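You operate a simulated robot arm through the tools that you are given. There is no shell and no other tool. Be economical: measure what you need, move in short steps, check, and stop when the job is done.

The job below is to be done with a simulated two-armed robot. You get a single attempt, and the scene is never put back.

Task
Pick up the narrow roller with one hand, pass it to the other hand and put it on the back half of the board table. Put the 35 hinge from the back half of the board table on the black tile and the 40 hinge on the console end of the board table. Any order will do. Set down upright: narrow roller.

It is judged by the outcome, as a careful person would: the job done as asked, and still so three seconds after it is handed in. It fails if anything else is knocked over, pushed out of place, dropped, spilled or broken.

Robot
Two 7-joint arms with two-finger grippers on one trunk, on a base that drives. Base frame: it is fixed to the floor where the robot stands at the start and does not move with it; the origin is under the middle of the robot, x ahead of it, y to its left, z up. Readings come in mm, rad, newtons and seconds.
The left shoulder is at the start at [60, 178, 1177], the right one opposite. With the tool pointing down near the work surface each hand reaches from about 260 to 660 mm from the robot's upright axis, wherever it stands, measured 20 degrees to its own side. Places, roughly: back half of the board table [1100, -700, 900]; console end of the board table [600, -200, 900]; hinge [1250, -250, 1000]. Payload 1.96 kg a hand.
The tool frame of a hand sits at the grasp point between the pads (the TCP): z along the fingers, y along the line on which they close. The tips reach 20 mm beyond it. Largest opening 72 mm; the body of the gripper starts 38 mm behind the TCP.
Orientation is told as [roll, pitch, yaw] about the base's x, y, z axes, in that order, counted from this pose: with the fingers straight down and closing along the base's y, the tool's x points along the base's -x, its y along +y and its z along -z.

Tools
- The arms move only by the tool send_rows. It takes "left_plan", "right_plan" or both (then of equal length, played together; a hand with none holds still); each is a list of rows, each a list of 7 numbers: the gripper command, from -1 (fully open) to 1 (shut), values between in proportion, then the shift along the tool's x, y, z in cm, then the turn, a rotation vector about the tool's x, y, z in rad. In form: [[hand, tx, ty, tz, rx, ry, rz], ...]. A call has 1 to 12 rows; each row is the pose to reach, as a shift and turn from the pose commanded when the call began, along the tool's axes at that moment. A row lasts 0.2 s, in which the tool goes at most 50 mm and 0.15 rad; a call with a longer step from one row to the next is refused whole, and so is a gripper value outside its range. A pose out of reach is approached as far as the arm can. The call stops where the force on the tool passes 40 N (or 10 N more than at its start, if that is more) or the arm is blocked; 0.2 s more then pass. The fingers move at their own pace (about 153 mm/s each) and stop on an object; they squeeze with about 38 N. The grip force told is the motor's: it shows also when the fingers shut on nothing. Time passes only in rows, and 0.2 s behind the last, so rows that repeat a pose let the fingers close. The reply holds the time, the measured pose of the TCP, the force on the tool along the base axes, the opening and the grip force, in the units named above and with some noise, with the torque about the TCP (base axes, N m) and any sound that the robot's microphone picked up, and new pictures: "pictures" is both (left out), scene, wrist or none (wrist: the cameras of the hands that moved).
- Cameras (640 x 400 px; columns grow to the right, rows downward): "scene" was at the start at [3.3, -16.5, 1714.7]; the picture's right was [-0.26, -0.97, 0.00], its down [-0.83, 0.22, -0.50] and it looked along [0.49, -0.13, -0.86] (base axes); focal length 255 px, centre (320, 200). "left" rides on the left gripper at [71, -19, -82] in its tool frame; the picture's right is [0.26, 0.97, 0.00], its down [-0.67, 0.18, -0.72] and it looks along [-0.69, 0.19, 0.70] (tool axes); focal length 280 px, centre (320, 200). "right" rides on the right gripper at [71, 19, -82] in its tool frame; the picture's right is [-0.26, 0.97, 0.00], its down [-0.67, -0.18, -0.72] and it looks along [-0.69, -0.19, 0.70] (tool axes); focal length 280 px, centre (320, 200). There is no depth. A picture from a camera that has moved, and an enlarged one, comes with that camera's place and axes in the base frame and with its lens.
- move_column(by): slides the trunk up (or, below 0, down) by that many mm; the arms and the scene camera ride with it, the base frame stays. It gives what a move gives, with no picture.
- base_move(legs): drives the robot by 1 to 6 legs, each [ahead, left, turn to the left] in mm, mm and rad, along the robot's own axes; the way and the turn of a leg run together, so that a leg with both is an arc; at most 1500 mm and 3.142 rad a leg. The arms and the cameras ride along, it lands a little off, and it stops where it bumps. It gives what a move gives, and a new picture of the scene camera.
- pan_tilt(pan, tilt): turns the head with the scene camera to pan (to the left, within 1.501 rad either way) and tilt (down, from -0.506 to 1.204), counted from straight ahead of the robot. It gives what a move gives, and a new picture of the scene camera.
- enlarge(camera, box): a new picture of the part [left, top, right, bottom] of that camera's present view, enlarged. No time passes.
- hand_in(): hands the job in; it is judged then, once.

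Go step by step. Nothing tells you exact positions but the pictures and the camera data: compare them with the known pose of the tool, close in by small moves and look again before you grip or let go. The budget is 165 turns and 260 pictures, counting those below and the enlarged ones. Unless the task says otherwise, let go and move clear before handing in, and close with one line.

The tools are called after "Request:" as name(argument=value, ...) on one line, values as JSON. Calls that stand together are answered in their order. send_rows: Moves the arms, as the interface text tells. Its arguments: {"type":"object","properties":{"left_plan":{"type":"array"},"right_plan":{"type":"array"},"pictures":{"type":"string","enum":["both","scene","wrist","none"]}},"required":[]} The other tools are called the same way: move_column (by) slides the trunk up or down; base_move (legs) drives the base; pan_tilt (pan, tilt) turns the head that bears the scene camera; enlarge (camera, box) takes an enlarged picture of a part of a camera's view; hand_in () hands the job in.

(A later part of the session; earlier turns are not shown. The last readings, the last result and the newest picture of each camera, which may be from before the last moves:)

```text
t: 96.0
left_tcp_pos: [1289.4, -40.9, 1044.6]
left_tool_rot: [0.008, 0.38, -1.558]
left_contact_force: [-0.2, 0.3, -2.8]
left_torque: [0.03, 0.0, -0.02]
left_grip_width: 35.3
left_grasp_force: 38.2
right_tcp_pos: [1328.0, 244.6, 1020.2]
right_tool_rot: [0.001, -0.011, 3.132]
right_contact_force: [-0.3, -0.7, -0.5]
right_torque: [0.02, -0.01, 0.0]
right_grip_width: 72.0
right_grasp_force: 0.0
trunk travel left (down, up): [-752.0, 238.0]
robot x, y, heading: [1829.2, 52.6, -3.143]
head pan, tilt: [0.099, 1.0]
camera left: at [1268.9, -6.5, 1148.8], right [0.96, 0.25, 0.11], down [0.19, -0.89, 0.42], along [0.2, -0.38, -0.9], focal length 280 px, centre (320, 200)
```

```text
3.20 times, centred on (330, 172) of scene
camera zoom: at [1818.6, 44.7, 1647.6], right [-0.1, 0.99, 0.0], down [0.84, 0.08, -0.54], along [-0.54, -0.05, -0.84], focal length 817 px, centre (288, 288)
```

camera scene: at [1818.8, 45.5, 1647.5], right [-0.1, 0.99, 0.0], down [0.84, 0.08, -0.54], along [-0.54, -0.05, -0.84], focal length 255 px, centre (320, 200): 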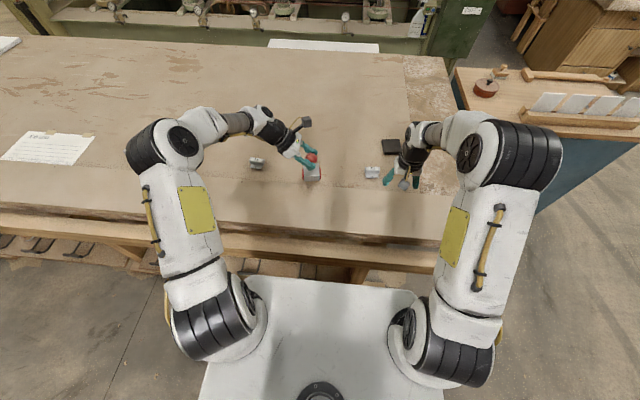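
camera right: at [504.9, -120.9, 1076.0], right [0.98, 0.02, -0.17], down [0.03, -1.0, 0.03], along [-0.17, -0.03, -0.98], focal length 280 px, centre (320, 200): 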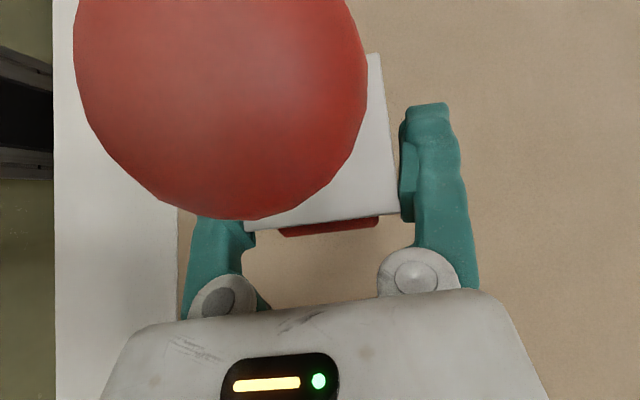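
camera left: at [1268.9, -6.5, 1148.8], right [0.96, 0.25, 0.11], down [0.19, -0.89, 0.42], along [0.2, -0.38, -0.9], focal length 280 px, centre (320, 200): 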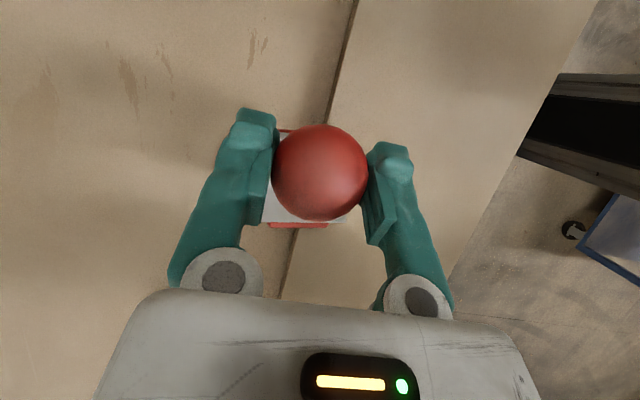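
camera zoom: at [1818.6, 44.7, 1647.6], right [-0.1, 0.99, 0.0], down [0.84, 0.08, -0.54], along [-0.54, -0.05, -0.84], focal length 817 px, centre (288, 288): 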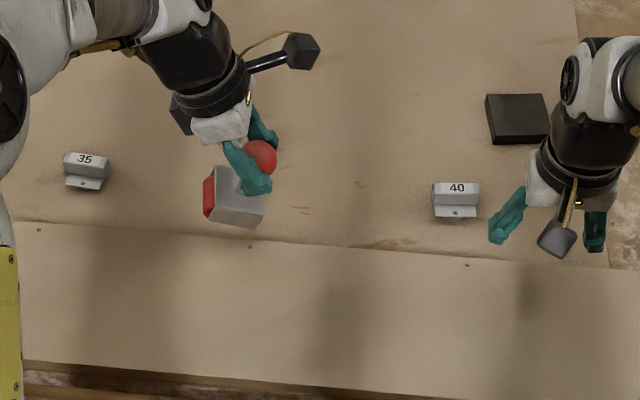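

The roller turns with the gripper, so I must keep the 45° tilt for setting down. I restore it and test whether more reach is available nearer the robot's midline.

Request:
send_rows(left_plan=[[1, 2, 0, 0.5, 0, 0.1, 0], [1, 4, 0, 1, 0, 0.2, 0], [1, 6, 0, 1.5, 0, 0.3, 0], [1, 8, -1, 1.9, 0, 0.4, 0], [1, 10, -2.5, 2.3, 0, 0.4, 0], [1, 11.5, -4, 2.6, 0, 0.4, 0], [1, 12.8, -5.5, 2.9, 0, 0.4, 0], [1, 12.8, -7, 2.9, 0, 0.4, 0], [1, 12.8, -7, 2.9, 0, 0.4, 0]], pictures="none")

Request:
enlarge(camera="scene", box=[230, 110, 430, 235])

```text
t: 98.0
left_tcp_pos: [1240.1, 81.3, 1063.7]
left_tool_rot: [0.012, 0.781, -1.555]
left_contact_force: [-0.5, -0.4, -2.4]
left_torque: [-0.03, -0.02, -0.05]
left_grip_width: 35.4
left_grasp_force: 37.8
left hand out of reach, approached as far as the arm can: row 7, 8, 9
right_tcp_pos: [1328.0, 245.1, 1019.4]
right_tool_rot: [0.002, -0.011, 3.131]
right_contact_force: [0.1, -1.0, -0.7]
right_torque: [-0.02, 0.0, 0.03]
right_grip_width: 72.2
right_grasp_force: 0.1
trunk travel left (down, up): [-752.0, 238.0]
robot x, y, heading: [1831.0, 51.9, -3.14]
head pan, tilt: [0.099, 1.0]
```

```text
3.20 times, centred on (330, 172) of scene
camera zoom: at [1818.1, 45.2, 1647.6], right [-0.1, 0.99, 0.0], down [0.84, 0.08, -0.54], along [-0.54, -0.05, -0.84], focal length 817 px, centre (288, 288)
```

zoom: 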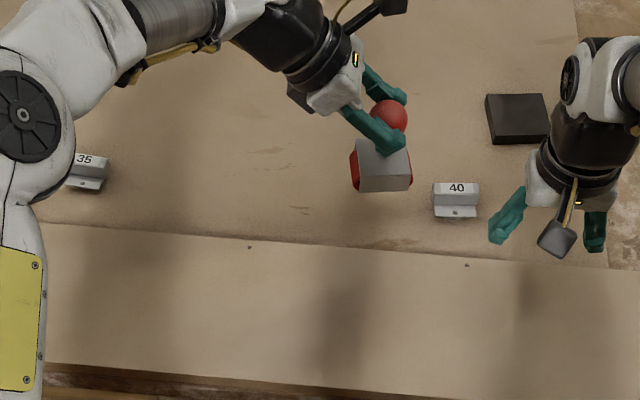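

Reach is better here (x=1240). I strafe the base left 190 mm to get away from the 40 hinge, then extend a bit further.

Request:
base_move(legs=[[0, 190, 0]])

Request:
send_rows(left_plan=[[1, 1.4, -0.3, 1.4, 0, 0, 0], [1, 2.8, -1, 2.8, 0, 0, 0], [1, 4.2, -2, 4.2, 0, 0, 0], [1, 4.2, -2.5, 4.2, 0, 0, 0], [1, 4.2, -2.5, 4.2, 0, 0, 0]], pictures="wrist")

Request:
enlarge(camera="scene", box=[230, 110, 470, 260])

```text
t: 99.5
left_tcp_pos: [1241.1, -104.2, 1064.3]
left_tool_rot: [0.013, 0.78, -1.556]
left_contact_force: [-1.0, 0.9, -1.8]
left_torque: [0.0, -0.03, -0.01]
left_grip_width: 35.7
left_grasp_force: 38.9
right_tcp_pos: [1329.6, 60.0, 1020.4]
right_tool_rot: [0.0, -0.011, 3.131]
right_contact_force: [-0.6, -0.1, -0.1]
right_torque: [0.0, 0.02, 0.02]
right_grip_width: 72.0
right_grasp_force: 0.1
trunk travel left (down, up): [-752.0, 238.0]
robot x, y, heading: [1830.7, -135.7, -3.143]
head pan, tilt: [0.099, 1.0]
camera scene: at [1818.9, -140.5, 1647.6], right [-0.1, 0.99, 0.0], down [0.84, 0.08, -0.54], along [-0.54, -0.05, -0.84], focal length 255 px, centre (320, 200)
```

scene: 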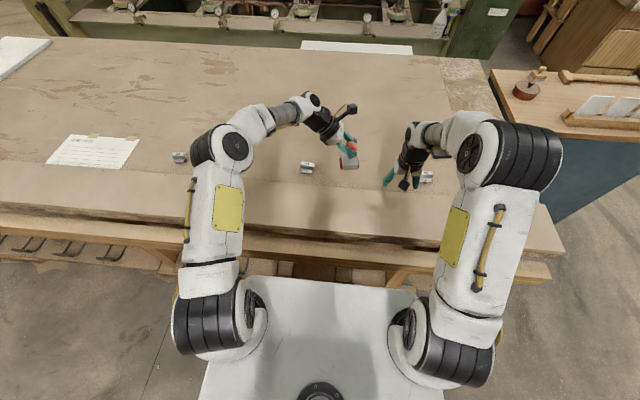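

```text
t: 100.8
left_tcp_pos: [1234.7, -75.8, 1063.4]
left_tool_rot: [0.011, 0.782, -1.554]
left_contact_force: [0.5, 0.4, -2.0]
left_torque: [0.0, 0.03, 0.02]
left_grip_width: 35.7
left_grasp_force: 38.2
left hand out of reach, approached as far as the arm can: row 2, 3, 4, 5
right_tcp_pos: [1329.1, 58.0, 1020.5]
right_tool_rot: [0.002, -0.009, 3.131]
right_contact_force: [-0.3, 0.0, 0.2]
right_torque: [0.02, 0.01, 0.0]
right_grip_width: 71.8
right_grasp_force: 0.1
trunk travel left (down, up): [-752.0, 238.0]
robot x, y, heading: [1830.1, -137.2, -3.143]
head pan, tilt: [0.099, 1.0]
camera left: at [1215.5, -84.1, 1172.9], right [0.96, 0.2, 0.19], down [0.19, -0.98, 0.04], along [0.19, 0.0, -0.98], focal length 280 px, centre (320, 200)
```

left: 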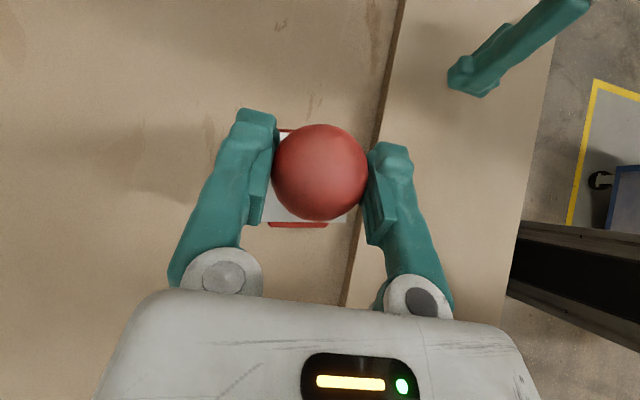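

```text
2.67 times, centred on (350, 185) of scene
camera zoom: at [1819.0, -141.2, 1647.6], right [-0.1, 0.99, 0.0], down [0.84, 0.08, -0.54], along [-0.54, -0.05, -0.84], focal length 681 px, centre (240, 240)
```

zoom: 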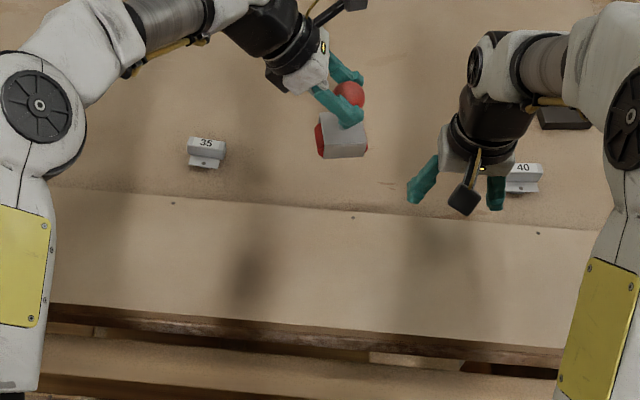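

The roller is at (1235, -76), clear of the plank (x≈1306) by a fair margin. I raise the right hand, then lower the trunk to bring the roller near the table.

Request:
send_rows(right_plan=[[-1, 0, 0, -3, 0, 0, 0], [-1, 0, 0, -6, 0, 0, 0], [-1, 0, 0, -9, 0, 0, 0], [-1, 0, 0, -12, 0, 0, 0], [-1, 0, 0, -12, 0, 0, 0]], pictures="none")

Request:
move_column(by=-54)

Request:
enlarge(camera="scene", box=[270, 90, 430, 190])

```text
t: 102.0
left_tcp_pos: [1234.7, -74.5, 1063.6]
left_tool_rot: [0.009, 0.78, -1.555]
left_contact_force: [0.0, -0.3, -1.5]
left_torque: [0.0, -0.02, 0.01]
left_grip_width: 35.4
left_grasp_force: 38.1
right_tcp_pos: [1329.6, 58.3, 1089.5]
right_tool_rot: [0.001, -0.01, 3.131]
right_contact_force: [-0.1, 0.1, -0.8]
right_torque: [0.03, -0.01, 0.01]
right_grip_width: 71.9
right_grasp_force: 0.2
right hand out of reach, approached as far as the arm can: row 3, 4, 5
trunk travel left (down, up): [-752.0, 238.0]
robot x, y, heading: [1832.6, -135.2, -3.14]
head pan, tilt: [0.099, 1.0]
```

```text
t: 102.9
left_tcp_pos: [1235.2, -76.0, 1010.7]
left_tool_rot: [0.008, 0.78, -1.553]
left_contact_force: [0.0, 0.3, -2.9]
left_torque: [0.02, -0.01, 0.01]
left_grip_width: 35.2
left_grasp_force: 37.5
right_tcp_pos: [1330.8, 57.9, 1035.4]
right_tool_rot: [0.001, -0.009, 3.132]
right_contact_force: [0.4, 0.2, -0.1]
right_torque: [0.03, -0.02, 0.01]
right_grip_width: 72.3
right_grasp_force: 0.0
trunk travel left (down, up): [-698.0, 292.0]
robot x, y, heading: [1832.1, -136.1, -3.136]
head pan, tilt: [0.099, 1.0]
```

```text
4.00 times, centred on (350, 140) of scene
camera zoom: at [1819.2, -140.6, 1593.6], right [-0.1, 0.99, 0.0], down [0.84, 0.08, -0.54], along [-0.54, -0.05, -0.84], focal length 1021 px, centre (200, 440)
```

zoom: 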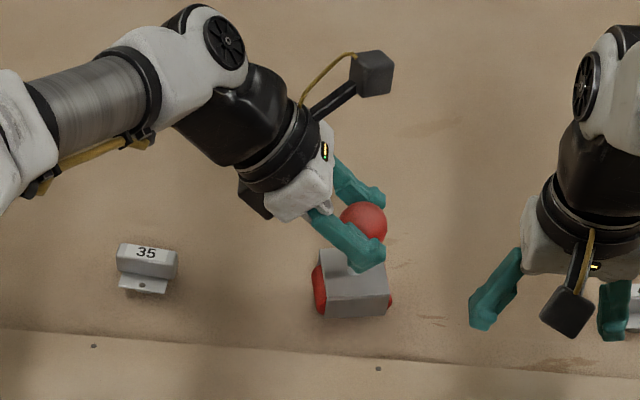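

Nearly down. Lower further in small steps, watching the force.

Request:
move_column(by=-6)

Request:
move_column(by=-3)

```text
t: 103.5
left_tcp_pos: [1235.3, -74.8, 1005.0]
left_tool_rot: [0.01, 0.781, -1.555]
left_contact_force: [0.5, 0.3, -1.3]
left_torque: [0.0, -0.01, -0.04]
left_grip_width: 35.5
left_grasp_force: 37.7
right_tcp_pos: [1331.0, 57.0, 1027.8]
right_tool_rot: [0.001, -0.01, 3.131]
right_contact_force: [0.0, 0.3, -0.1]
right_torque: [-0.03, 0.0, 0.01]
right_grip_width: 71.9
right_grasp_force: 0.1
trunk travel left (down, up): [-692.0, 298.0]
robot x, y, heading: [1830.1, -138.2, -3.14]
head pan, tilt: [0.099, 1.0]
```

```text
t: 104.0
left_tcp_pos: [1235.0, -75.0, 1001.0]
left_tool_rot: [0.008, 0.781, -1.554]
left_contact_force: [-0.9, 0.5, -1.2]
left_torque: [0.01, -0.02, 0.06]
left_grip_width: 35.2
left_grasp_force: 37.7
right_tcp_pos: [1329.7, 57.8, 1024.6]
right_tool_rot: [0.003, -0.011, 3.132]
right_contact_force: [-0.6, 0.1, -1.1]
right_torque: [-0.03, -0.03, 0.01]
right_grip_width: 72.0
right_grasp_force: 0.1
trunk travel left (down, up): [-689.0, 301.0]
robot x, y, heading: [1830.1, -135.1, -3.143]
head pan, tilt: [0.099, 1.0]
```

Request:
move_column(by=-2)

Request:
enlarge(camera="scene", box=[310, 110, 390, 160])

```text
t: 104.5
left_tcp_pos: [1235.4, -75.5, 1001.3]
left_tool_rot: [0.006, 0.781, -1.557]
left_contact_force: [-1.8, 0.4, 9.8]
left_torque: [-0.19, 0.22, -0.05]
left_grip_width: 35.5
left_grasp_force: 37.5
right_tcp_pos: [1330.9, 58.2, 1024.3]
right_tool_rot: [0.001, -0.012, 3.13]
right_contact_force: [0.2, 0.4, 0.3]
right_torque: [-0.01, -0.02, 0.01]
right_grip_width: 72.0
right_grasp_force: 0.0
trunk travel left (down, up): [-687.0, 303.0]
robot x, y, heading: [1833.3, -135.2, -3.137]
head pan, tilt: [0.099, 1.0]
```

```text
8.00 times, centred on (350, 135) of scene
camera zoom: at [1820.5, -140.6, 1582.8], right [-0.1, 0.99, 0.0], down [0.84, 0.08, -0.54], along [-0.54, -0.05, -0.84], focal length 2042 px, centre (80, 720)
```

zoom: 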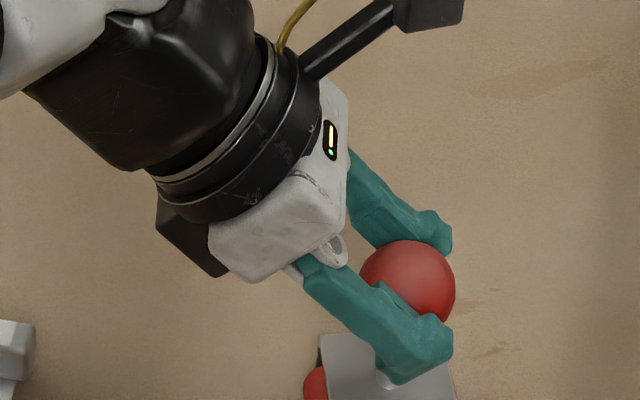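

The roller rests on the table (about 10 N). I open the left hand gently.

Request:
send_rows(left_plan=[[0.5, 0, 0, 0, 0, 0, 0], [0, 0, 0, 0, 0, 0, 0], [-0.5, 0, 0, 0, 0, 0, 0], [-1, 0, 0, 0, 0, 0, 0], [-1, 0, 0, 0, 0, 0, 0]], pictures="wrist")

Request:
enlarge(camera="scene", box=[290, 100, 410, 175])

```text
t: 105.7
left_tcp_pos: [1235.3, -75.8, 999.2]
left_tool_rot: [0.009, 0.78, -1.555]
left_contact_force: [-0.3, -0.6, -0.2]
left_torque: [0.01, 0.02, 0.0]
left_grip_width: 71.9
left_grasp_force: 0.0
right_tcp_pos: [1330.4, 58.5, 1024.4]
right_tool_rot: [0.002, -0.009, 3.129]
right_contact_force: [-0.7, 1.1, -0.3]
right_torque: [-0.01, 0.04, -0.04]
right_grip_width: 72.1
right_grasp_force: 0.0
trunk travel left (down, up): [-687.0, 303.0]
robot x, y, heading: [1829.4, -135.8, -3.138]
head pan, tilt: [0.099, 1.0]
camera left: at [1215.9, -83.7, 1108.1], right [0.96, 0.2, 0.19], down [0.19, -0.98, 0.04], along [0.19, 0.0, -0.98], focal length 280 px, centre (320, 200)
```

left: 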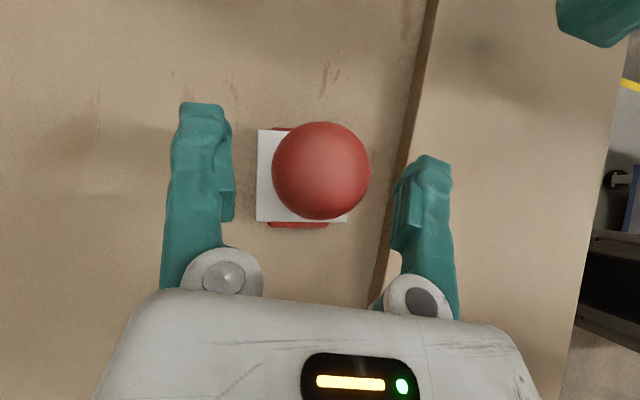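

```text
5.33 times, centred on (350, 138) of scene
camera zoom: at [1819.5, -140.6, 1582.6], right [-0.1, 0.99, 0.0], down [0.84, 0.08, -0.54], along [-0.54, -0.05, -0.84], focal length 1361 px, centre (160, 533)
```

zoom: 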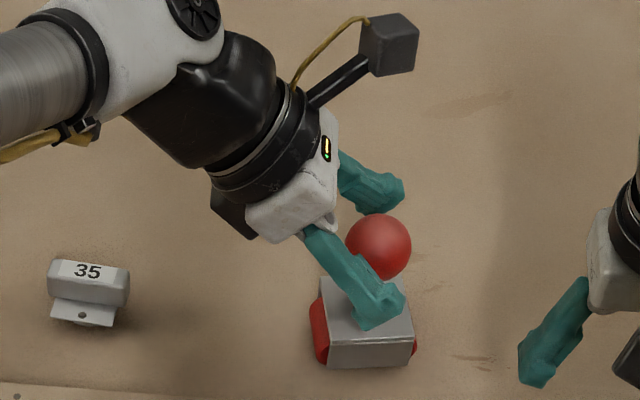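

Released and standing upright. Raise the trunk to lift clear.

Request:
move_column(by=110)

Request:
enlarge(camera="scene", box=[230, 100, 470, 250])

```text
t: 107.1
left_tcp_pos: [1235.0, -76.5, 1109.4]
left_tool_rot: [0.012, 0.782, -1.555]
left_contact_force: [0.2, -0.1, -0.6]
left_torque: [0.01, 0.04, 0.0]
left_grip_width: 71.9
left_grasp_force: 0.0
right_tcp_pos: [1328.3, 57.5, 1133.4]
right_tool_rot: [0.003, -0.011, 3.132]
right_contact_force: [-0.1, 0.7, 0.5]
right_torque: [0.0, -0.04, 0.01]
right_grip_width: 71.8
right_grasp_force: 0.0
trunk travel left (down, up): [-797.0, 193.0]
robot x, y, heading: [1831.5, -132.9, -3.139]
head pan, tilt: [0.099, 1.0]
```

```text
2.67 times, centred on (350, 175) of scene
camera zoom: at [1819.1, -140.6, 1692.5], right [-0.1, 0.99, 0.0], down [0.84, 0.08, -0.54], along [-0.54, -0.05, -0.84], focal length 681 px, centre (240, 267)
```

zoom: 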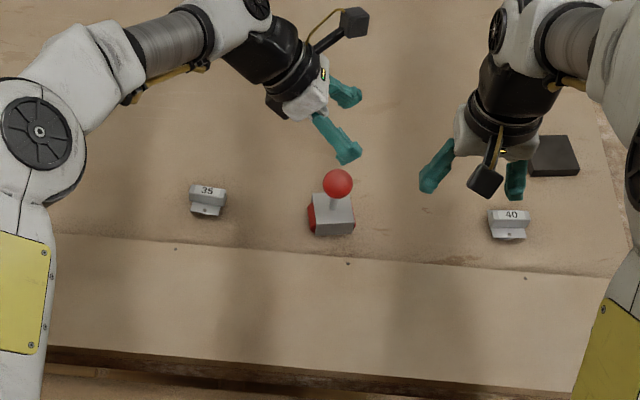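

Roller stands upright at (1235, -76). Next I return the left hand to vertical for hinge handling.

Request:
send_rows(left_plan=[[-1, -0.2, 0.8, -1, 0, -0.11, 0], [-1, -0.4, 1.6, -2, 0, -0.22, 0], [-1, -0.6, 2.4, -3, 0, -0.33, 0], [-1, -0.8, 3.2, -4, 0, -0.44, 0], [-1, -1, 4, -5, 0, -0.55, 0], [-1, -1.2, 5, -6, 0, -0.66, 0], [-1, -1.4, 6, -7, 0, -0.78, 0], [-1, -1.4, 6, -7, 0, -0.78, 0]], pictures="none")

Request:
send_rows(left_plan=[[-1, 0, 0.5, 0, 0, 0, 0.14], [-1, 0, 1, 0, 0, 0, 0.28], [-1, 0, 1.5, 0, 0, 0, 0.42], [-1, 0, 2, 0, 0, 0, 0.56], [-1, 0, 2.5, 0, 0, 0, 0.7], [-1, 0, 3, 0, 0, 0, 0.84], [-1, 0, 3, 0, 0, 0, 0.98], [-1, 0, 3, 0, 0, 0, 1.12], [-1, 0, 3, 0, 0, 0, 1.26], [-1, 0, 3, 0, 0, 0, 1.4], [-1, 0, 3, 0, 0, 0, 1.52], [-1, 0, 3, 0, 0, 0, 1.58]], pictures="none")

Request:
base_move(legs=[[0, 250, 0]])

```text
t: 108.9
left_tcp_pos: [1378.4, -114.1, 1218.4]
left_tool_rot: [-0.148, 0.121, -1.595]
left_contact_force: [1.6, -0.2, -0.8]
left_torque: [0.03, 0.1, 0.03]
left_grip_width: 72.2
left_grasp_force: 0.0
left hand out of reach, approached as far as the arm can: row 2, 3, 4, 5, 6, 7, 8
right_tcp_pos: [1333.7, 56.4, 1134.6]
right_tool_rot: [0.0, -0.014, 3.13]
right_contact_force: [-0.1, -0.5, 0.6]
right_torque: [0.02, 0.02, -0.03]
right_grip_width: 72.2
right_grasp_force: 0.1
trunk travel left (down, up): [-797.0, 193.0]
robot x, y, heading: [1827.3, -137.8, -3.137]
head pan, tilt: [0.099, 1.0]
```

```text
t: 111.5
left_tcp_pos: [1405.9, -111.8, 1210.6]
left_tool_rot: [-0.119, -0.146, 3.123]
left_contact_force: [-0.8, 0.7, -0.2]
left_torque: [0.02, 0.0, 0.0]
left_grip_width: 72.5
left_grasp_force: 0.1
right_tcp_pos: [1329.9, 58.0, 1133.3]
right_tool_rot: [0.002, -0.009, 3.131]
right_contact_force: [-0.2, -0.1, 0.9]
right_torque: [-0.05, 0.0, 0.0]
right_grip_width: 72.0
right_grasp_force: 0.0
trunk travel left (down, up): [-797.0, 193.0]
robot x, y, heading: [1829.1, -137.6, -3.142]
head pan, tilt: [0.099, 1.0]
```

```text
t: 113.3
left_tcp_pos: [1405.1, -366.1, 1211.4]
left_tool_rot: [-0.115, -0.145, 3.124]
left_contact_force: [0.9, 0.0, 0.5]
left_torque: [0.01, -0.03, 0.01]
left_grip_width: 72.2
left_grasp_force: 0.1
right_tcp_pos: [1330.0, -195.0, 1133.2]
right_tool_rot: [0.0, -0.009, 3.131]
right_contact_force: [-0.5, -0.6, -0.4]
right_torque: [-0.02, 0.01, 0.0]
right_grip_width: 72.1
right_grasp_force: 0.0
trunk travel left (down, up): [-797.0, 193.0]
robot x, y, heading: [1828.9, -391.3, -3.141]
head pan, tilt: [0.099, 1.0]
camera scene: at [1819.6, -393.9, 1692.6], right [-0.1, 0.99, 0.0], down [0.84, 0.08, -0.54], along [-0.54, -0.05, -0.84], focal length 255 px, centre (320, 200)
```

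scene: 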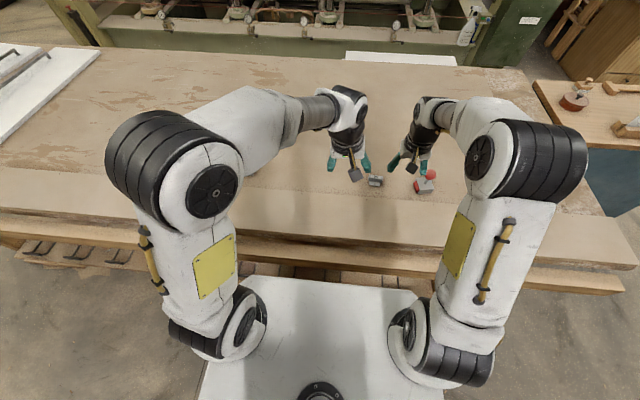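

The 35 hinge lies just in front of the right hand. I move the right hand toward it for a wrist look.

Request:
send_rows(right_plan=[[-1, -2, 1.7, 1.5, 0, 0, 0], [-1, -4, 3.4, 3, 0, 0, 0], [-1, -6, 5, 4.5, 0, 0, 0], [-1, -6, 5, 4.5, 0, 0, 0]], pictures="wrist")

Request:
enlarge(camera="scene", box=[320, 140, 440, 215])

```text
t: 114.3
left_tcp_pos: [1404.4, -366.5, 1210.8]
left_tool_rot: [-0.12, -0.145, 3.124]
left_contact_force: [-1.0, -0.3, -0.3]
left_torque: [0.0, -0.04, 0.03]
left_grip_width: 71.8
left_grasp_force: 0.1
right_tcp_pos: [1297.2, -223.8, 1108.9]
right_tool_rot: [0.003, -0.012, 3.131]
right_contact_force: [-0.8, 0.0, -0.1]
right_torque: [-0.01, -0.01, -0.02]
right_grip_width: 72.0
right_grasp_force: 0.0
right hand out of reach, approached as far as the arm can: row 2, 3, 4
trunk travel left (down, up): [-797.0, 193.0]
robot x, y, heading: [1829.8, -389.5, -3.144]
head pan, tilt: [0.099, 1.0]
camera right: at [1369.1, -245.7, 1187.8], right [-0.27, -0.96, 0.0], down [-0.66, 0.19, 0.72], along [-0.7, 0.19, -0.69], focal length 280 px, centre (320, 200)
```

right: 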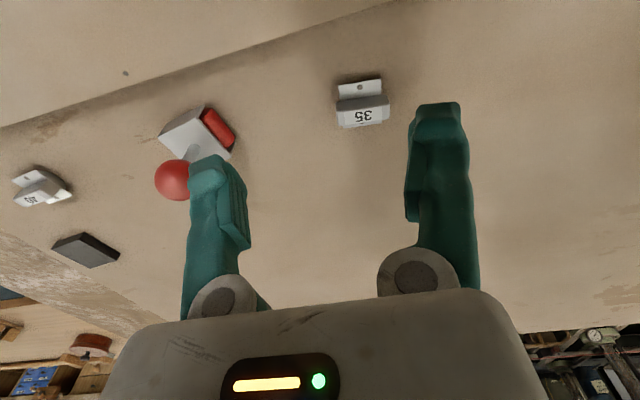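

```text
5.33 times, centred on (380, 178) of scene
camera zoom: at [1818.8, -394.6, 1692.6], right [-0.1, 0.99, 0.0], down [0.84, 0.08, -0.54], along [-0.54, -0.05, -0.84], focal length 1361 px, centre (0, 320)
```

zoom: 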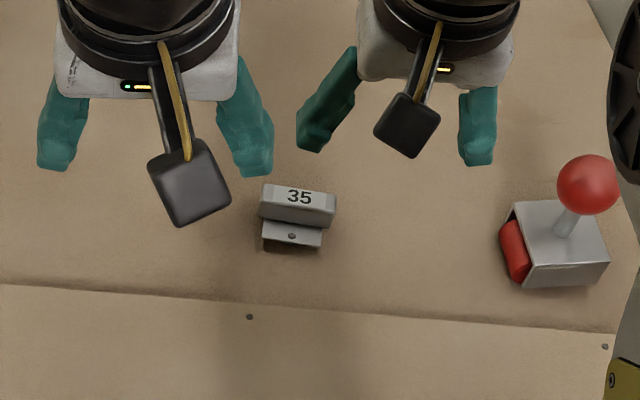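

The reach is limited because the trunk is low for this height; I raise the trunk and then bring the hand down and forward above the hinge.

Request:
move_column(by=90)

Request:
send_rows(right_plan=[[-1, 0, 0, 4.5, 0, 0, 0], [-1, 0, 0.5, 9, 0, 0, 0], [-1, -1, 1, 13, 0, 0, 0], [-1, -3, 1.5, 16, 0, 0, 0], [-1, -5, 2, 18, 0, 0, 0], [-1, -7.5, 2.6, 19, 0, 0, 0], [-1, -7.5, 2.6, 19, 0, 0, 0]])

```text
t: 115.6
left_tcp_pos: [1405.9, -367.0, 1299.7]
left_tool_rot: [-0.119, -0.145, 3.125]
left_contact_force: [-0.5, 0.0, -0.1]
left_torque: [-0.02, -0.02, -0.01]
left_grip_width: 71.8
left_grasp_force: 0.1
right_tcp_pos: [1297.0, -226.1, 1198.1]
right_tool_rot: [0.002, -0.011, 3.131]
right_contact_force: [0.0, -0.4, -0.2]
right_torque: [0.01, -0.02, -0.02]
right_grip_width: 71.8
right_grasp_force: 0.0
trunk travel left (down, up): [-887.0, 103.0]
robot x, y, heading: [1829.0, -387.8, -3.143]
head pan, tilt: [0.099, 1.0]
```

```text
t: 117.2
left_tcp_pos: [1406.9, -366.4, 1301.1]
left_tool_rot: [-0.118, -0.145, 3.124]
left_contact_force: [0.1, 0.0, -0.4]
left_torque: [0.02, 0.01, 0.03]
left_grip_width: 72.3
left_grasp_force: 0.1
right_tcp_pos: [1220.5, -250.5, 1010.1]
right_tool_rot: [0.002, -0.012, 3.131]
right_contact_force: [0.6, 0.3, -0.9]
right_torque: [-0.02, 0.01, -0.02]
right_grip_width: 72.0
right_grasp_force: 0.1
trunk travel left (down, up): [-887.0, 103.0]
robot x, y, heading: [1830.7, -391.6, -3.14]
head pan, tilt: [0.099, 1.0]
camera scene: at [1820.1, -394.8, 1782.6], right [-0.1, 0.99, 0.0], down [0.84, 0.08, -0.54], along [-0.54, -0.05, -0.84], focal length 255 px, centre (320, 200)
camera right: at [1291.8, -271.0, 1088.7], right [-0.27, -0.96, 0.0], down [-0.66, 0.19, 0.72], along [-0.7, 0.19, -0.69], focal length 280 px, centre (320, 200)
```

scene: 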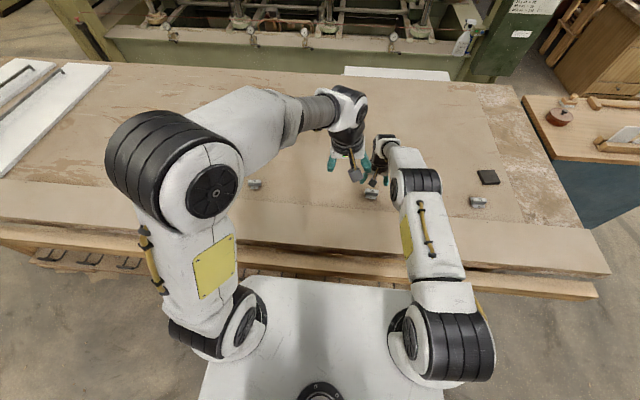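
right: 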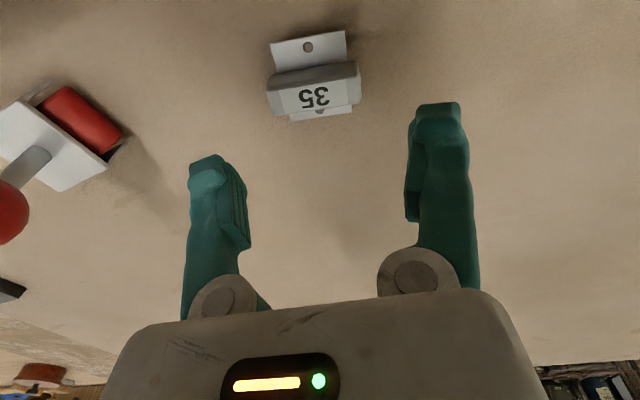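

Aligned within a few mm. Descend with a small lateral correction, then check.

Request:
send_rows(right_plan=[[-1, 0, -0.35, 2.5, 0, 0, 0], [-1, 0, -0.35, 5, 0, 0, 0], [-1, 0, -0.35, 5.5, 0, 0, 0], [-1, 0, -0.35, 5.5, 0, 0, 0]], pictures="wrist")

```text
t: 118.2
left_tcp_pos: [1404.6, -366.4, 1301.2]
left_tool_rot: [-0.12, -0.146, 3.125]
left_contact_force: [0.1, 0.4, 0.0]
left_torque: [0.0, 0.0, 0.01]
left_grip_width: 72.0
left_grasp_force: 0.0
right_tcp_pos: [1222.4, -247.1, 954.7]
right_tool_rot: [0.002, -0.014, 3.13]
right_contact_force: [-0.1, 0.1, 1.1]
right_torque: [-0.01, 0.01, 0.01]
right_grip_width: 71.8
right_grasp_force: 0.0
trunk travel left (down, up): [-887.0, 103.0]
robot x, y, heading: [1830.2, -386.9, -3.14]
head pan, tilt: [0.099, 1.0]
camera right: at [1295.2, -268.2, 1033.7], right [-0.27, -0.96, 0.01], down [-0.66, 0.19, 0.73], along [-0.7, 0.19, -0.69], focal length 280 px, centre (320, 200)
```

right: 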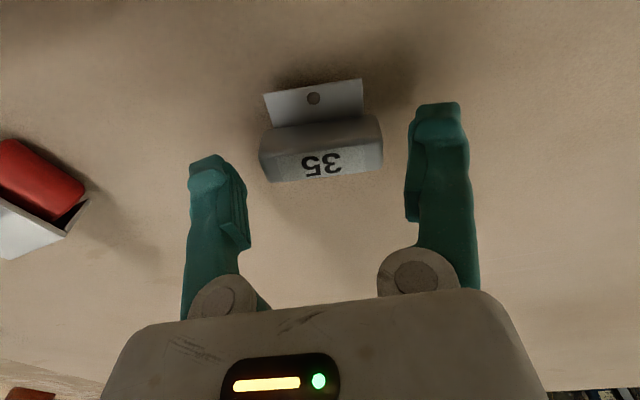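

Centred. Descend the last 24 mm and close.

Request:
send_rows(right_plan=[[-1, -0.2, 0, 1.2, 0, 0, 0], [-1, -0.3, 0, 2.3, 0, 0, 0], [-1, -0.3, 0, 2.3, 0, 0, 0], [-0.4, -0.3, 0, 2.3, 0, 0, 0], [0.2, -0.3, 0, 2.3, 0, 0, 0], [1, -0.3, 0, 2.3, 0, 0, 0], [1, -0.3, 0, 2.3, 0, 0, 0]], pictures="wrist")

```text
t: 119.8
left_tcp_pos: [1405.8, -367.5, 1301.7]
left_tool_rot: [-0.119, -0.148, 3.122]
left_contact_force: [0.2, -0.4, 1.2]
left_torque: [0.0, -0.02, -0.02]
left_grip_width: 72.1
left_grasp_force: 0.1
right_tcp_pos: [1227.4, -246.0, 938.9]
right_tool_rot: [0.002, -0.017, 3.131]
right_contact_force: [-4.2, -2.2, 13.0]
right_torque: [0.06, 0.1, 0.0]
right_grip_width: 53.2
right_grasp_force: 37.9
right hand out of reach, approached as far as the arm can: row 1, 2, 3, 4, 5, 6, 7
trunk travel left (down, up): [-887.0, 103.0]
robot x, y, heading: [1829.6, -385.4, -3.138]
head pan, tilt: [0.099, 1.0]
camera right: at [1299.8, -268.4, 1017.5], right [-0.27, -0.96, 0.01], down [-0.66, 0.19, 0.73], along [-0.7, 0.19, -0.69], focal length 280 px, centre (320, 200)
```

right: 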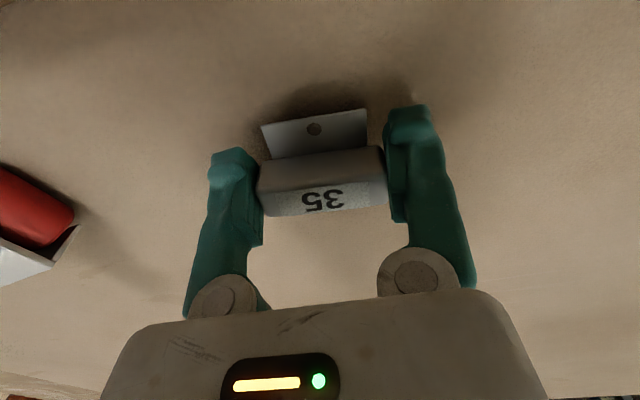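

Gripped at 53 mm. Lift and check.

Request:
send_rows(right_plan=[[1, 0, 0, -2, 0, 0, 0], [1, 0, 0, -5, 0, 0, 0], [1, 2, 0, -9, 0, 0, 0], [1, 4, 0, -13, 0, 0, 0], [1, 4, 0, -13, 0, 0, 0]])

```text
t: 121.0
left_tcp_pos: [1404.5, -366.2, 1300.6]
left_tool_rot: [-0.119, -0.146, 3.122]
left_contact_force: [-0.5, -0.6, -0.1]
left_torque: [0.0, -0.04, 0.0]
left_grip_width: 72.1
left_grasp_force: 0.0
right_tcp_pos: [1270.6, -245.6, 1065.0]
right_tool_rot: [0.001, -0.012, 3.13]
right_contact_force: [-0.6, -0.2, -0.3]
right_torque: [-0.01, 0.03, 0.03]
right_grip_width: 53.0
right_grasp_force: 38.2
trunk travel left (down, up): [-887.0, 103.0]
robot x, y, heading: [1832.9, -388.9, -3.142]
head pan, tilt: [0.099, 1.0]
camera scene: at [1818.5, -394.8, 1782.6], right [-0.1, 0.99, 0.0], down [0.84, 0.08, -0.54], along [-0.54, -0.05, -0.84], focal length 255 px, centre (320, 200)
camera right: at [1343.1, -267.8, 1144.0], right [-0.27, -0.96, 0.0], down [-0.66, 0.19, 0.72], along [-0.7, 0.19, -0.69], focal length 280 px, centre (320, 200)
```

scene: 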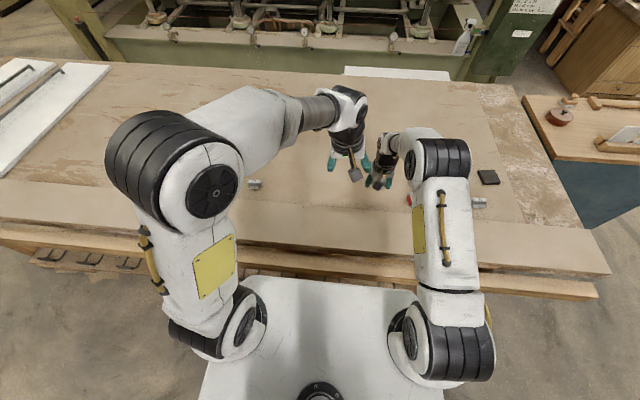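
right: 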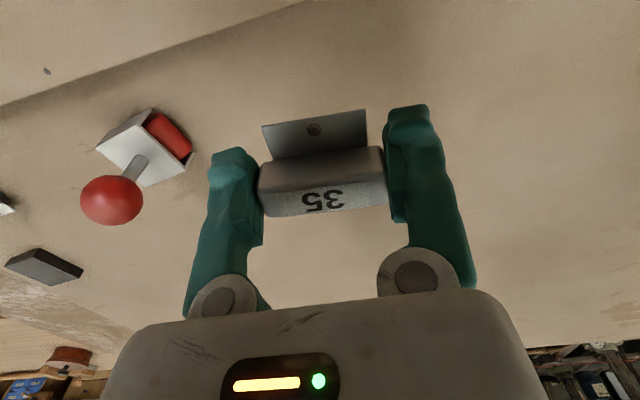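

35 is held. I raise/retract the right hand, level the left hand, and strafe right to put the 40 hinge in front of the left hand.

Request:
send_rows(right_plan=[[1, 2, 0, -2, 0, 0, 0], [1, 4, 0, -4, 0, 0, 0], [1, 6, 0, -6, 0, 0, 0], [1, 8, 0, -8, 0, 0, 0], [1, 8, 0, -8, 0, 0, 0]], left_plan=[[-1, 0, 0, 1, -0.04, 0.05, 0], [-1, 0, 0, 3, -0.08, 0.1, -0.01], [-1, 0, 0, 6, -0.119, 0.146, -0.018], [-1, 0, 0, 9, -0.119, 0.146, -0.018], [-1, 0, 0, 9, -0.119, 0.146, -0.018]], pictures="none")

Request:
base_move(legs=[[0, -690, 0]])

```text
t: 122.2
left_tcp_pos: [1388.4, -356.0, 1213.5]
left_tool_rot: [-0.001, 0.001, 3.132]
left_contact_force: [0.0, 0.6, -0.5]
left_torque: [0.01, 0.0, -0.03]
left_grip_width: 72.2
left_grasp_force: 0.0
left hand out of reach, approached as far as the arm can: row 2, 3
right_tcp_pos: [1350.5, -244.7, 1144.4]
right_tool_rot: [0.002, -0.012, 3.132]
right_contact_force: [-0.3, -0.6, -1.2]
right_torque: [-0.01, 0.02, 0.01]
right_grip_width: 52.8
right_grasp_force: 38.1
trunk travel left (down, up): [-887.0, 103.0]
robot x, y, heading: [1826.9, -387.0, -3.139]
head pan, tilt: [0.099, 1.0]
```

```text
t: 126.0
left_tcp_pos: [1385.9, 320.7, 1213.3]
left_tool_rot: [-0.001, 0.004, 3.137]
left_contact_force: [-0.4, 0.1, -0.7]
left_torque: [0.04, 0.01, 0.0]
left_grip_width: 71.8
left_grasp_force: 0.1
right_tcp_pos: [1347.5, 431.2, 1145.2]
right_tool_rot: [0.001, -0.011, 3.136]
right_contact_force: [-0.6, 0.2, -0.4]
right_torque: [-0.01, 0.01, 0.01]
right_grip_width: 52.5
right_grasp_force: 37.4
trunk travel left (down, up): [-887.0, 103.0]
robot x, y, heading: [1827.7, 292.6, -3.14]
head pan, tilt: [0.099, 1.0]
camera scene: at [1817.1, 283.7, 1782.6], right [-0.11, 0.99, 0.0], down [0.84, 0.09, -0.54], along [-0.54, -0.06, -0.84], focal length 255 px, centre (320, 200)
```

scene: 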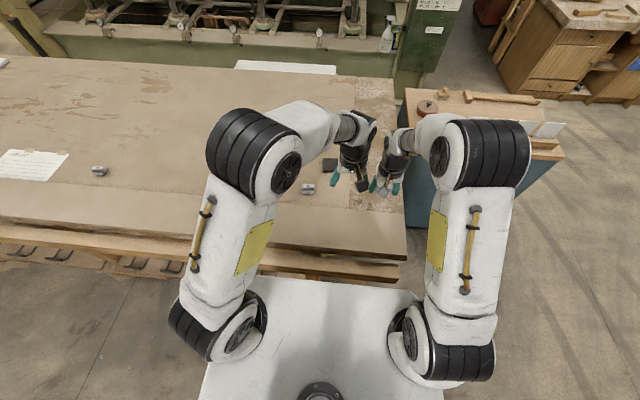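

Now bring the left hand above the 40 hinge at about (1218, 172).

Request:
send_rows(left_plan=[[-1, 0, 3, 3, 0, 0, 0], [-1, 0, 6, 6, 0, 0, 0], [-1, 0, 9, 9, 0, 0, 0], [-1, -2, 12, 12, 0, 0, 0], [-1, -5, 14.6, 14, 0, 0, 0], [-1, -9, 14.6, 16, 0, 0, 0], [-1, -12.5, 14.6, 18, 0, 0, 0], [-1, -16, 14.6, 20, 0, 0, 0], [-1, -16, 14.6, 20, 0, 0, 0]])

```text
t: 128.0
left_tcp_pos: [1226.7, 176.9, 1014.6]
left_tool_rot: [-0.001, 0.001, 3.137]
left_contact_force: [0.5, 0.1, 0.2]
left_torque: [-0.02, 0.06, -0.03]
left_grip_width: 71.9
left_grasp_force: 0.1
right_tcp_pos: [1347.8, 431.4, 1144.5]
right_tool_rot: [0.002, -0.013, 3.136]
right_contact_force: [-0.9, -0.1, -0.8]
right_torque: [-0.03, 0.0, 0.02]
right_grip_width: 52.4
right_grasp_force: 37.7
trunk travel left (down, up): [-887.0, 103.0]
robot x, y, heading: [1827.3, 290.4, -3.14]
head pan, tilt: [0.099, 1.0]
camera scene: at [1818.0, 285.1, 1782.6], right [-0.11, 0.99, 0.0], down [0.84, 0.09, -0.54], along [-0.54, -0.06, -0.84], focal length 255 px, centre (320, 200)
camera left: at [1297.6, 194.2, 1097.3], right [0.26, -0.97, 0.0], down [-0.68, -0.18, 0.71], along [-0.69, -0.19, -0.7], focal length 280 px, centre (320, 200)
```

scene: 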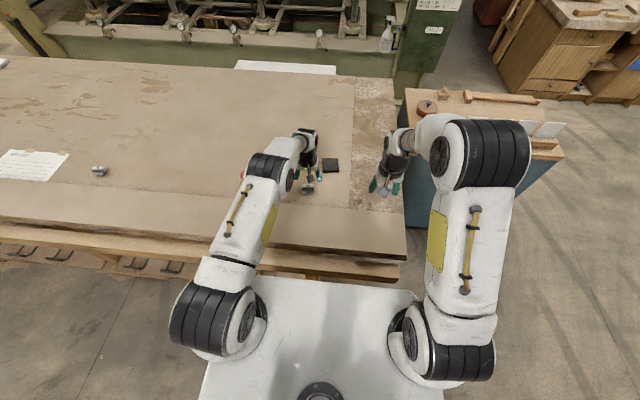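
left: 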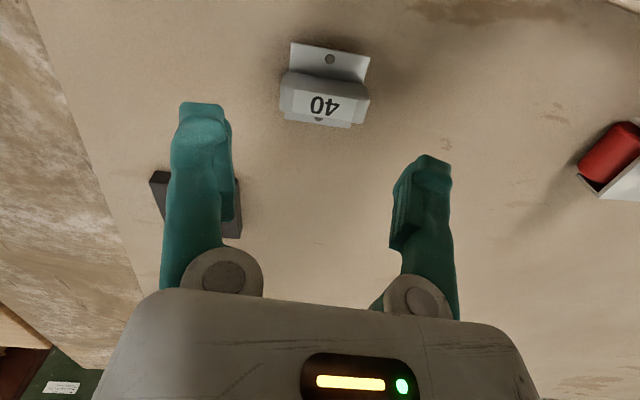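

Hinge 40 is at about (1220, 170). Descend with correction.

Request:
send_rows(left_plan=[[-1, -0.3, 0.35, 2.5, 0, 0, 0], [-1, -0.6, 0.7, 5, 0, 0, 0], [-1, -0.6, 0.7, 6, 0, 0, 0], [-1, -0.6, 0.7, 6, 0, 0, 0]], pictures="wrist")

```text
t: 128.9
left_tcp_pos: [1223.1, 170.1, 979.6]
left_tool_rot: [0.0, -0.004, 3.14]
left_contact_force: [0.0, 0.3, -0.1]
left_torque: [0.0, 0.0, 0.03]
left_grip_width: 71.9
left_grasp_force: 0.0
left hand out of reach, approached as far as the arm can: row 2, 3, 4
right_tcp_pos: [1347.1, 430.1, 1143.5]
right_tool_rot: [0.002, -0.012, 3.137]
right_contact_force: [0.2, -0.4, -0.8]
right_torque: [0.02, -0.03, -0.01]
right_grip_width: 52.1
right_grasp_force: 38.3
trunk travel left (down, up): [-887.0, 103.0]
robot x, y, heading: [1825.3, 294.4, -3.135]
head pan, tilt: [0.099, 1.0]
camera left: at [1295.1, 189.0, 1062.5], right [0.26, -0.97, 0.0], down [-0.67, -0.18, 0.72], along [-0.69, -0.18, -0.7], focal length 280 px, centre (320, 200)
```

left: 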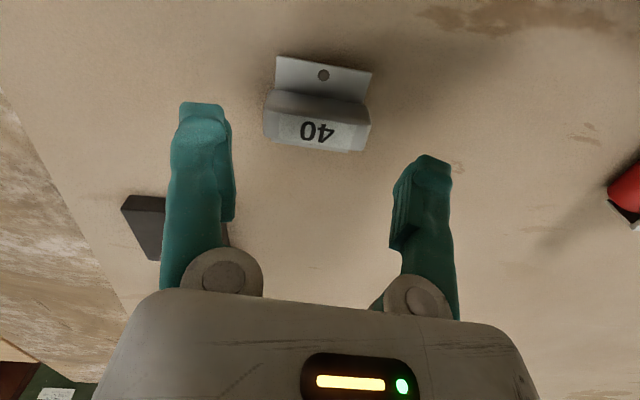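

Arm reach stops at z=980, so I lower with the trunk instead: 46 mm.

Request:
move_column(by=-46)

Request:
enlarge(camera="left", box=[140, 40, 500, 265])

```text
t: 129.8
left_tcp_pos: [1223.5, 170.4, 933.3]
left_tool_rot: [0.001, -0.003, 3.138]
left_contact_force: [0.1, 0.5, -0.3]
left_torque: [0.0, -0.03, -0.03]
left_grip_width: 71.9
left_grasp_force: 0.1
right_tcp_pos: [1347.4, 430.7, 1098.0]
right_tool_rot: [0.003, -0.012, 3.137]
right_contact_force: [0.3, 0.0, -0.4]
right_torque: [0.02, 0.01, 0.03]
right_grip_width: 52.4
right_grasp_force: 37.9
trunk travel left (down, up): [-841.0, 149.0]
robot x, y, heading: [1827.8, 290.1, -3.136]
head pan, tilt: [0.099, 1.0]
```

```text
1.78 times, centred on (320, 152) of left
camera zoom: at [1295.8, 189.2, 1017.0], right [0.26, -0.97, 0.0], down [-0.67, -0.18, 0.72], along [-0.69, -0.19, -0.7], focal length 498 px, centre (320, 284)
```

zoom: 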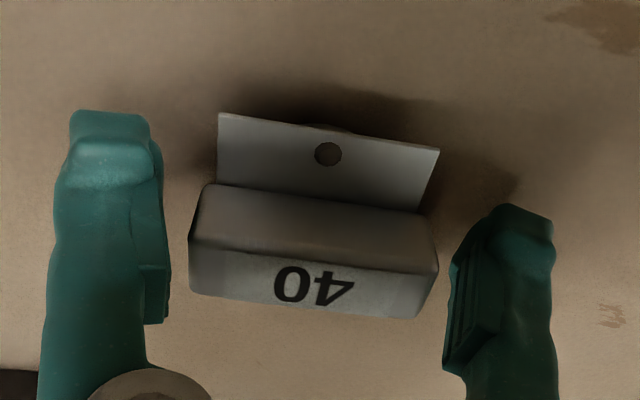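

Body is between the pads. Close and lift with the trunk.

Request:
send_rows(left_plan=[[-0.4, 0, 0, 0, 0, 0, 0], [0.2, 0, 0, 0, 0, 0, 0], [1, 0, 0, 0, 0, 0, 0], [1, 0, 0, 0, 0, 0, 0], [1, 0, 0, 0, 0, 0, 0]], pictures="none")

Request:
move_column(by=130)

Request:
enlarge(camera="left", box=[140, 40, 500, 265])

Request:
enlarge(camera="right", box=[140, 40, 500, 265])

```text
t: 131.0
left_tcp_pos: [1223.1, 170.7, 934.2]
left_tool_rot: [0.001, -0.003, 3.137]
left_contact_force: [0.5, 0.2, 2.7]
left_torque: [-0.02, -0.02, 0.02]
left_grip_width: 55.0
left_grasp_force: 37.9
right_tcp_pos: [1348.1, 431.4, 1098.0]
right_tool_rot: [0.002, -0.014, 3.137]
right_contact_force: [0.4, 0.0, -0.8]
right_torque: [0.01, 0.0, 0.02]
right_grip_width: 52.1
right_grasp_force: 37.9
trunk travel left (down, up): [-841.0, 149.0]
robot x, y, heading: [1830.0, 290.3, -3.137]
head pan, tilt: [0.099, 1.0]
```

```text
t: 132.6
left_tcp_pos: [1222.9, 171.2, 1064.1]
left_tool_rot: [-0.001, -0.004, 3.137]
left_contact_force: [-0.8, 0.2, -1.5]
left_torque: [-0.02, -0.01, 0.01]
left_grip_width: 54.8
left_grasp_force: 38.6
right_tcp_pos: [1347.9, 429.7, 1228.3]
right_tool_rot: [0.001, -0.011, 3.136]
right_contact_force: [0.1, 0.5, -1.4]
right_torque: [0.02, -0.02, 0.02]
right_grip_width: 51.9
right_grasp_force: 37.9
trunk travel left (down, up): [-971.0, 19.0]
robot x, y, heading: [1827.3, 290.8, -3.138]
head pan, tilt: [0.099, 1.0]
```

```text
1.78 times, centred on (320, 152) of left
camera zoom: at [1295.3, 189.1, 1146.6], right [0.26, -0.97, 0.0], down [-0.67, -0.18, 0.72], along [-0.69, -0.19, -0.7], focal length 498 px, centre (320, 284)
```

zoom: 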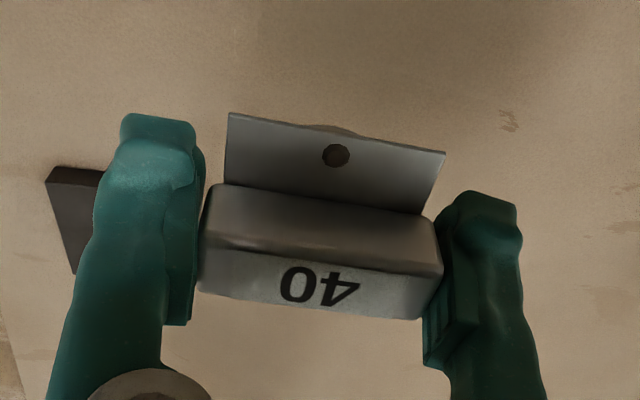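

```text
1.78 times, centred on (320, 152) of right
camera zoom: at [1419.3, 409.7, 1307.3], right [-0.27, -0.96, 0.0], down [-0.66, 0.19, 0.72], along [-0.7, 0.19, -0.69], focal length 498 px, centre (320, 284)
```

zoom: 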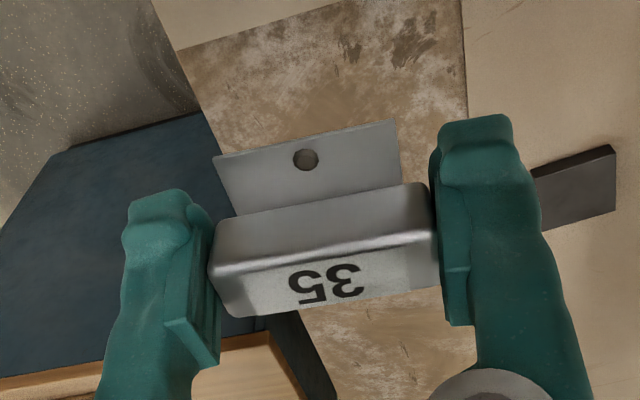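

Both hinges held. I retract the left hand, back off, and drive around to the left end of the table, turning to face along it.

Request:
send_rows(left_plan=[[1, 3, 0, -1, 0, 0, 0], [1, 6, 0, -2, 0, 0, 0], [1, 9, 0, -4, 0, 0, 0], [1, 12, 0, -6, 0, 0, 0], [1, 12, 0, -8, 0, 0, 0], [1, 12, 0, -8, 0, 0, 0]], pictures="none")

Request:
base_move(legs=[[-150, 0, 0], [0, -850, 0], [0, 0, 1.571]])

```text
t: 134.0
left_tcp_pos: [1343.8, 171.0, 1142.0]
left_tool_rot: [0.0, -0.003, 3.136]
left_contact_force: [-0.1, -0.5, -0.6]
left_torque: [0.0, 0.0, 0.0]
left_grip_width: 54.3
left_grasp_force: 38.1
right_tcp_pos: [1346.8, 430.4, 1227.8]
right_tool_rot: [0.002, -0.012, 3.138]
right_contact_force: [0.2, 0.0, -0.2]
right_torque: [-0.02, -0.02, 0.02]
right_grip_width: 51.8
right_grasp_force: 38.3
trunk travel left (down, up): [-971.0, 19.0]
robot x, y, heading: [1832.0, 287.9, -3.132]
head pan, tilt: [0.099, 1.0]
```

```text
t: 143.3
left_tcp_pos: [2078.1, 656.5, 1141.9]
left_tool_rot: [0.0, -0.005, -1.609]
left_contact_force: [0.5, 0.2, -0.9]
left_torque: [-0.02, 0.02, -0.02]
left_grip_width: 53.2
left_grasp_force: 37.8
right_tcp_pos: [1817.6, 668.3, 1228.5]
right_tool_rot: [0.001, -0.013, -1.612]
right_contact_force: [0.9, -0.7, -0.7]
right_torque: [-0.02, 0.02, 0.0]
right_grip_width: 51.8
right_grasp_force: 37.9
trunk travel left (down, up): [-971.0, 19.0]
robot x, y, heading: [1974.1, 1142.8, -1.599]
head pan, tilt: [0.099, 1.0]
camera scene: at [1979.7, 1135.3, 1866.6], right [-1.0, -0.07, 0.0], down [-0.06, 0.84, -0.54], along [0.04, -0.54, -0.84], focal length 255 px, centre (320, 200)
```

scene: 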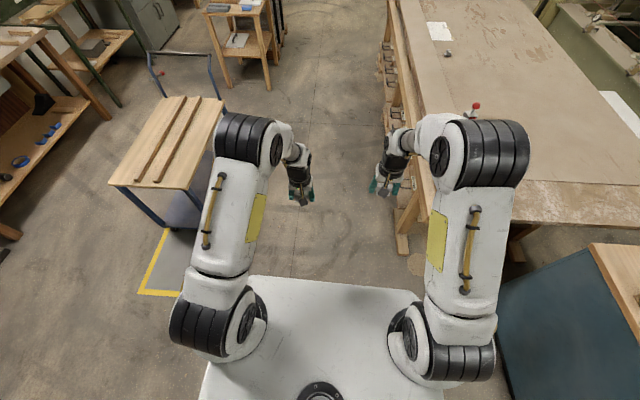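

The table end is at y≈516 and the cabinet's edge at x≈860; there's room. Strafe right in front of the table end, then approach.

Request:
base_move(legs=[[0, 0, 0.028], [0, -685, 0], [220, 0, 0]])

```text
t: 148.7
left_tcp_pos: [1410.5, 441.1, 1143.3]
left_tool_rot: [0.0, -0.005, -1.573]
left_contact_force: [-0.2, -0.2, -0.7]
left_torque: [0.01, -0.01, 0.03]
left_grip_width: 53.1
left_grasp_force: 38.5
right_tcp_pos: [1151.4, 443.6, 1228.7]
right_tool_rot: [0.0, -0.015, -1.574]
right_contact_force: [0.1, 0.2, -0.4]
right_torque: [-0.02, 0.01, -0.03]
right_grip_width: 51.7
right_grasp_force: 37.7
trunk travel left (down, up): [-971.0, 19.0]
robot x, y, heading: [1286.3, 919.4, -1.56]
head pan, tilt: [0.099, 1.0]
camera scene: at [1295.4, 917.3, 1866.6], right [-0.99, -0.11, 0.0], down [-0.09, 0.84, -0.54], along [0.06, -0.54, -0.84], focal length 255 px, centre (320, 200)
```

scene: 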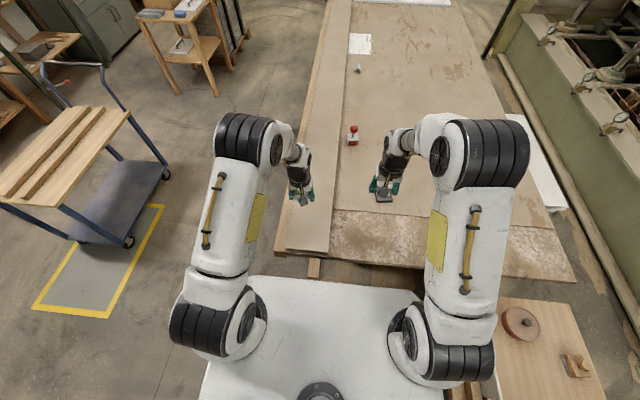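

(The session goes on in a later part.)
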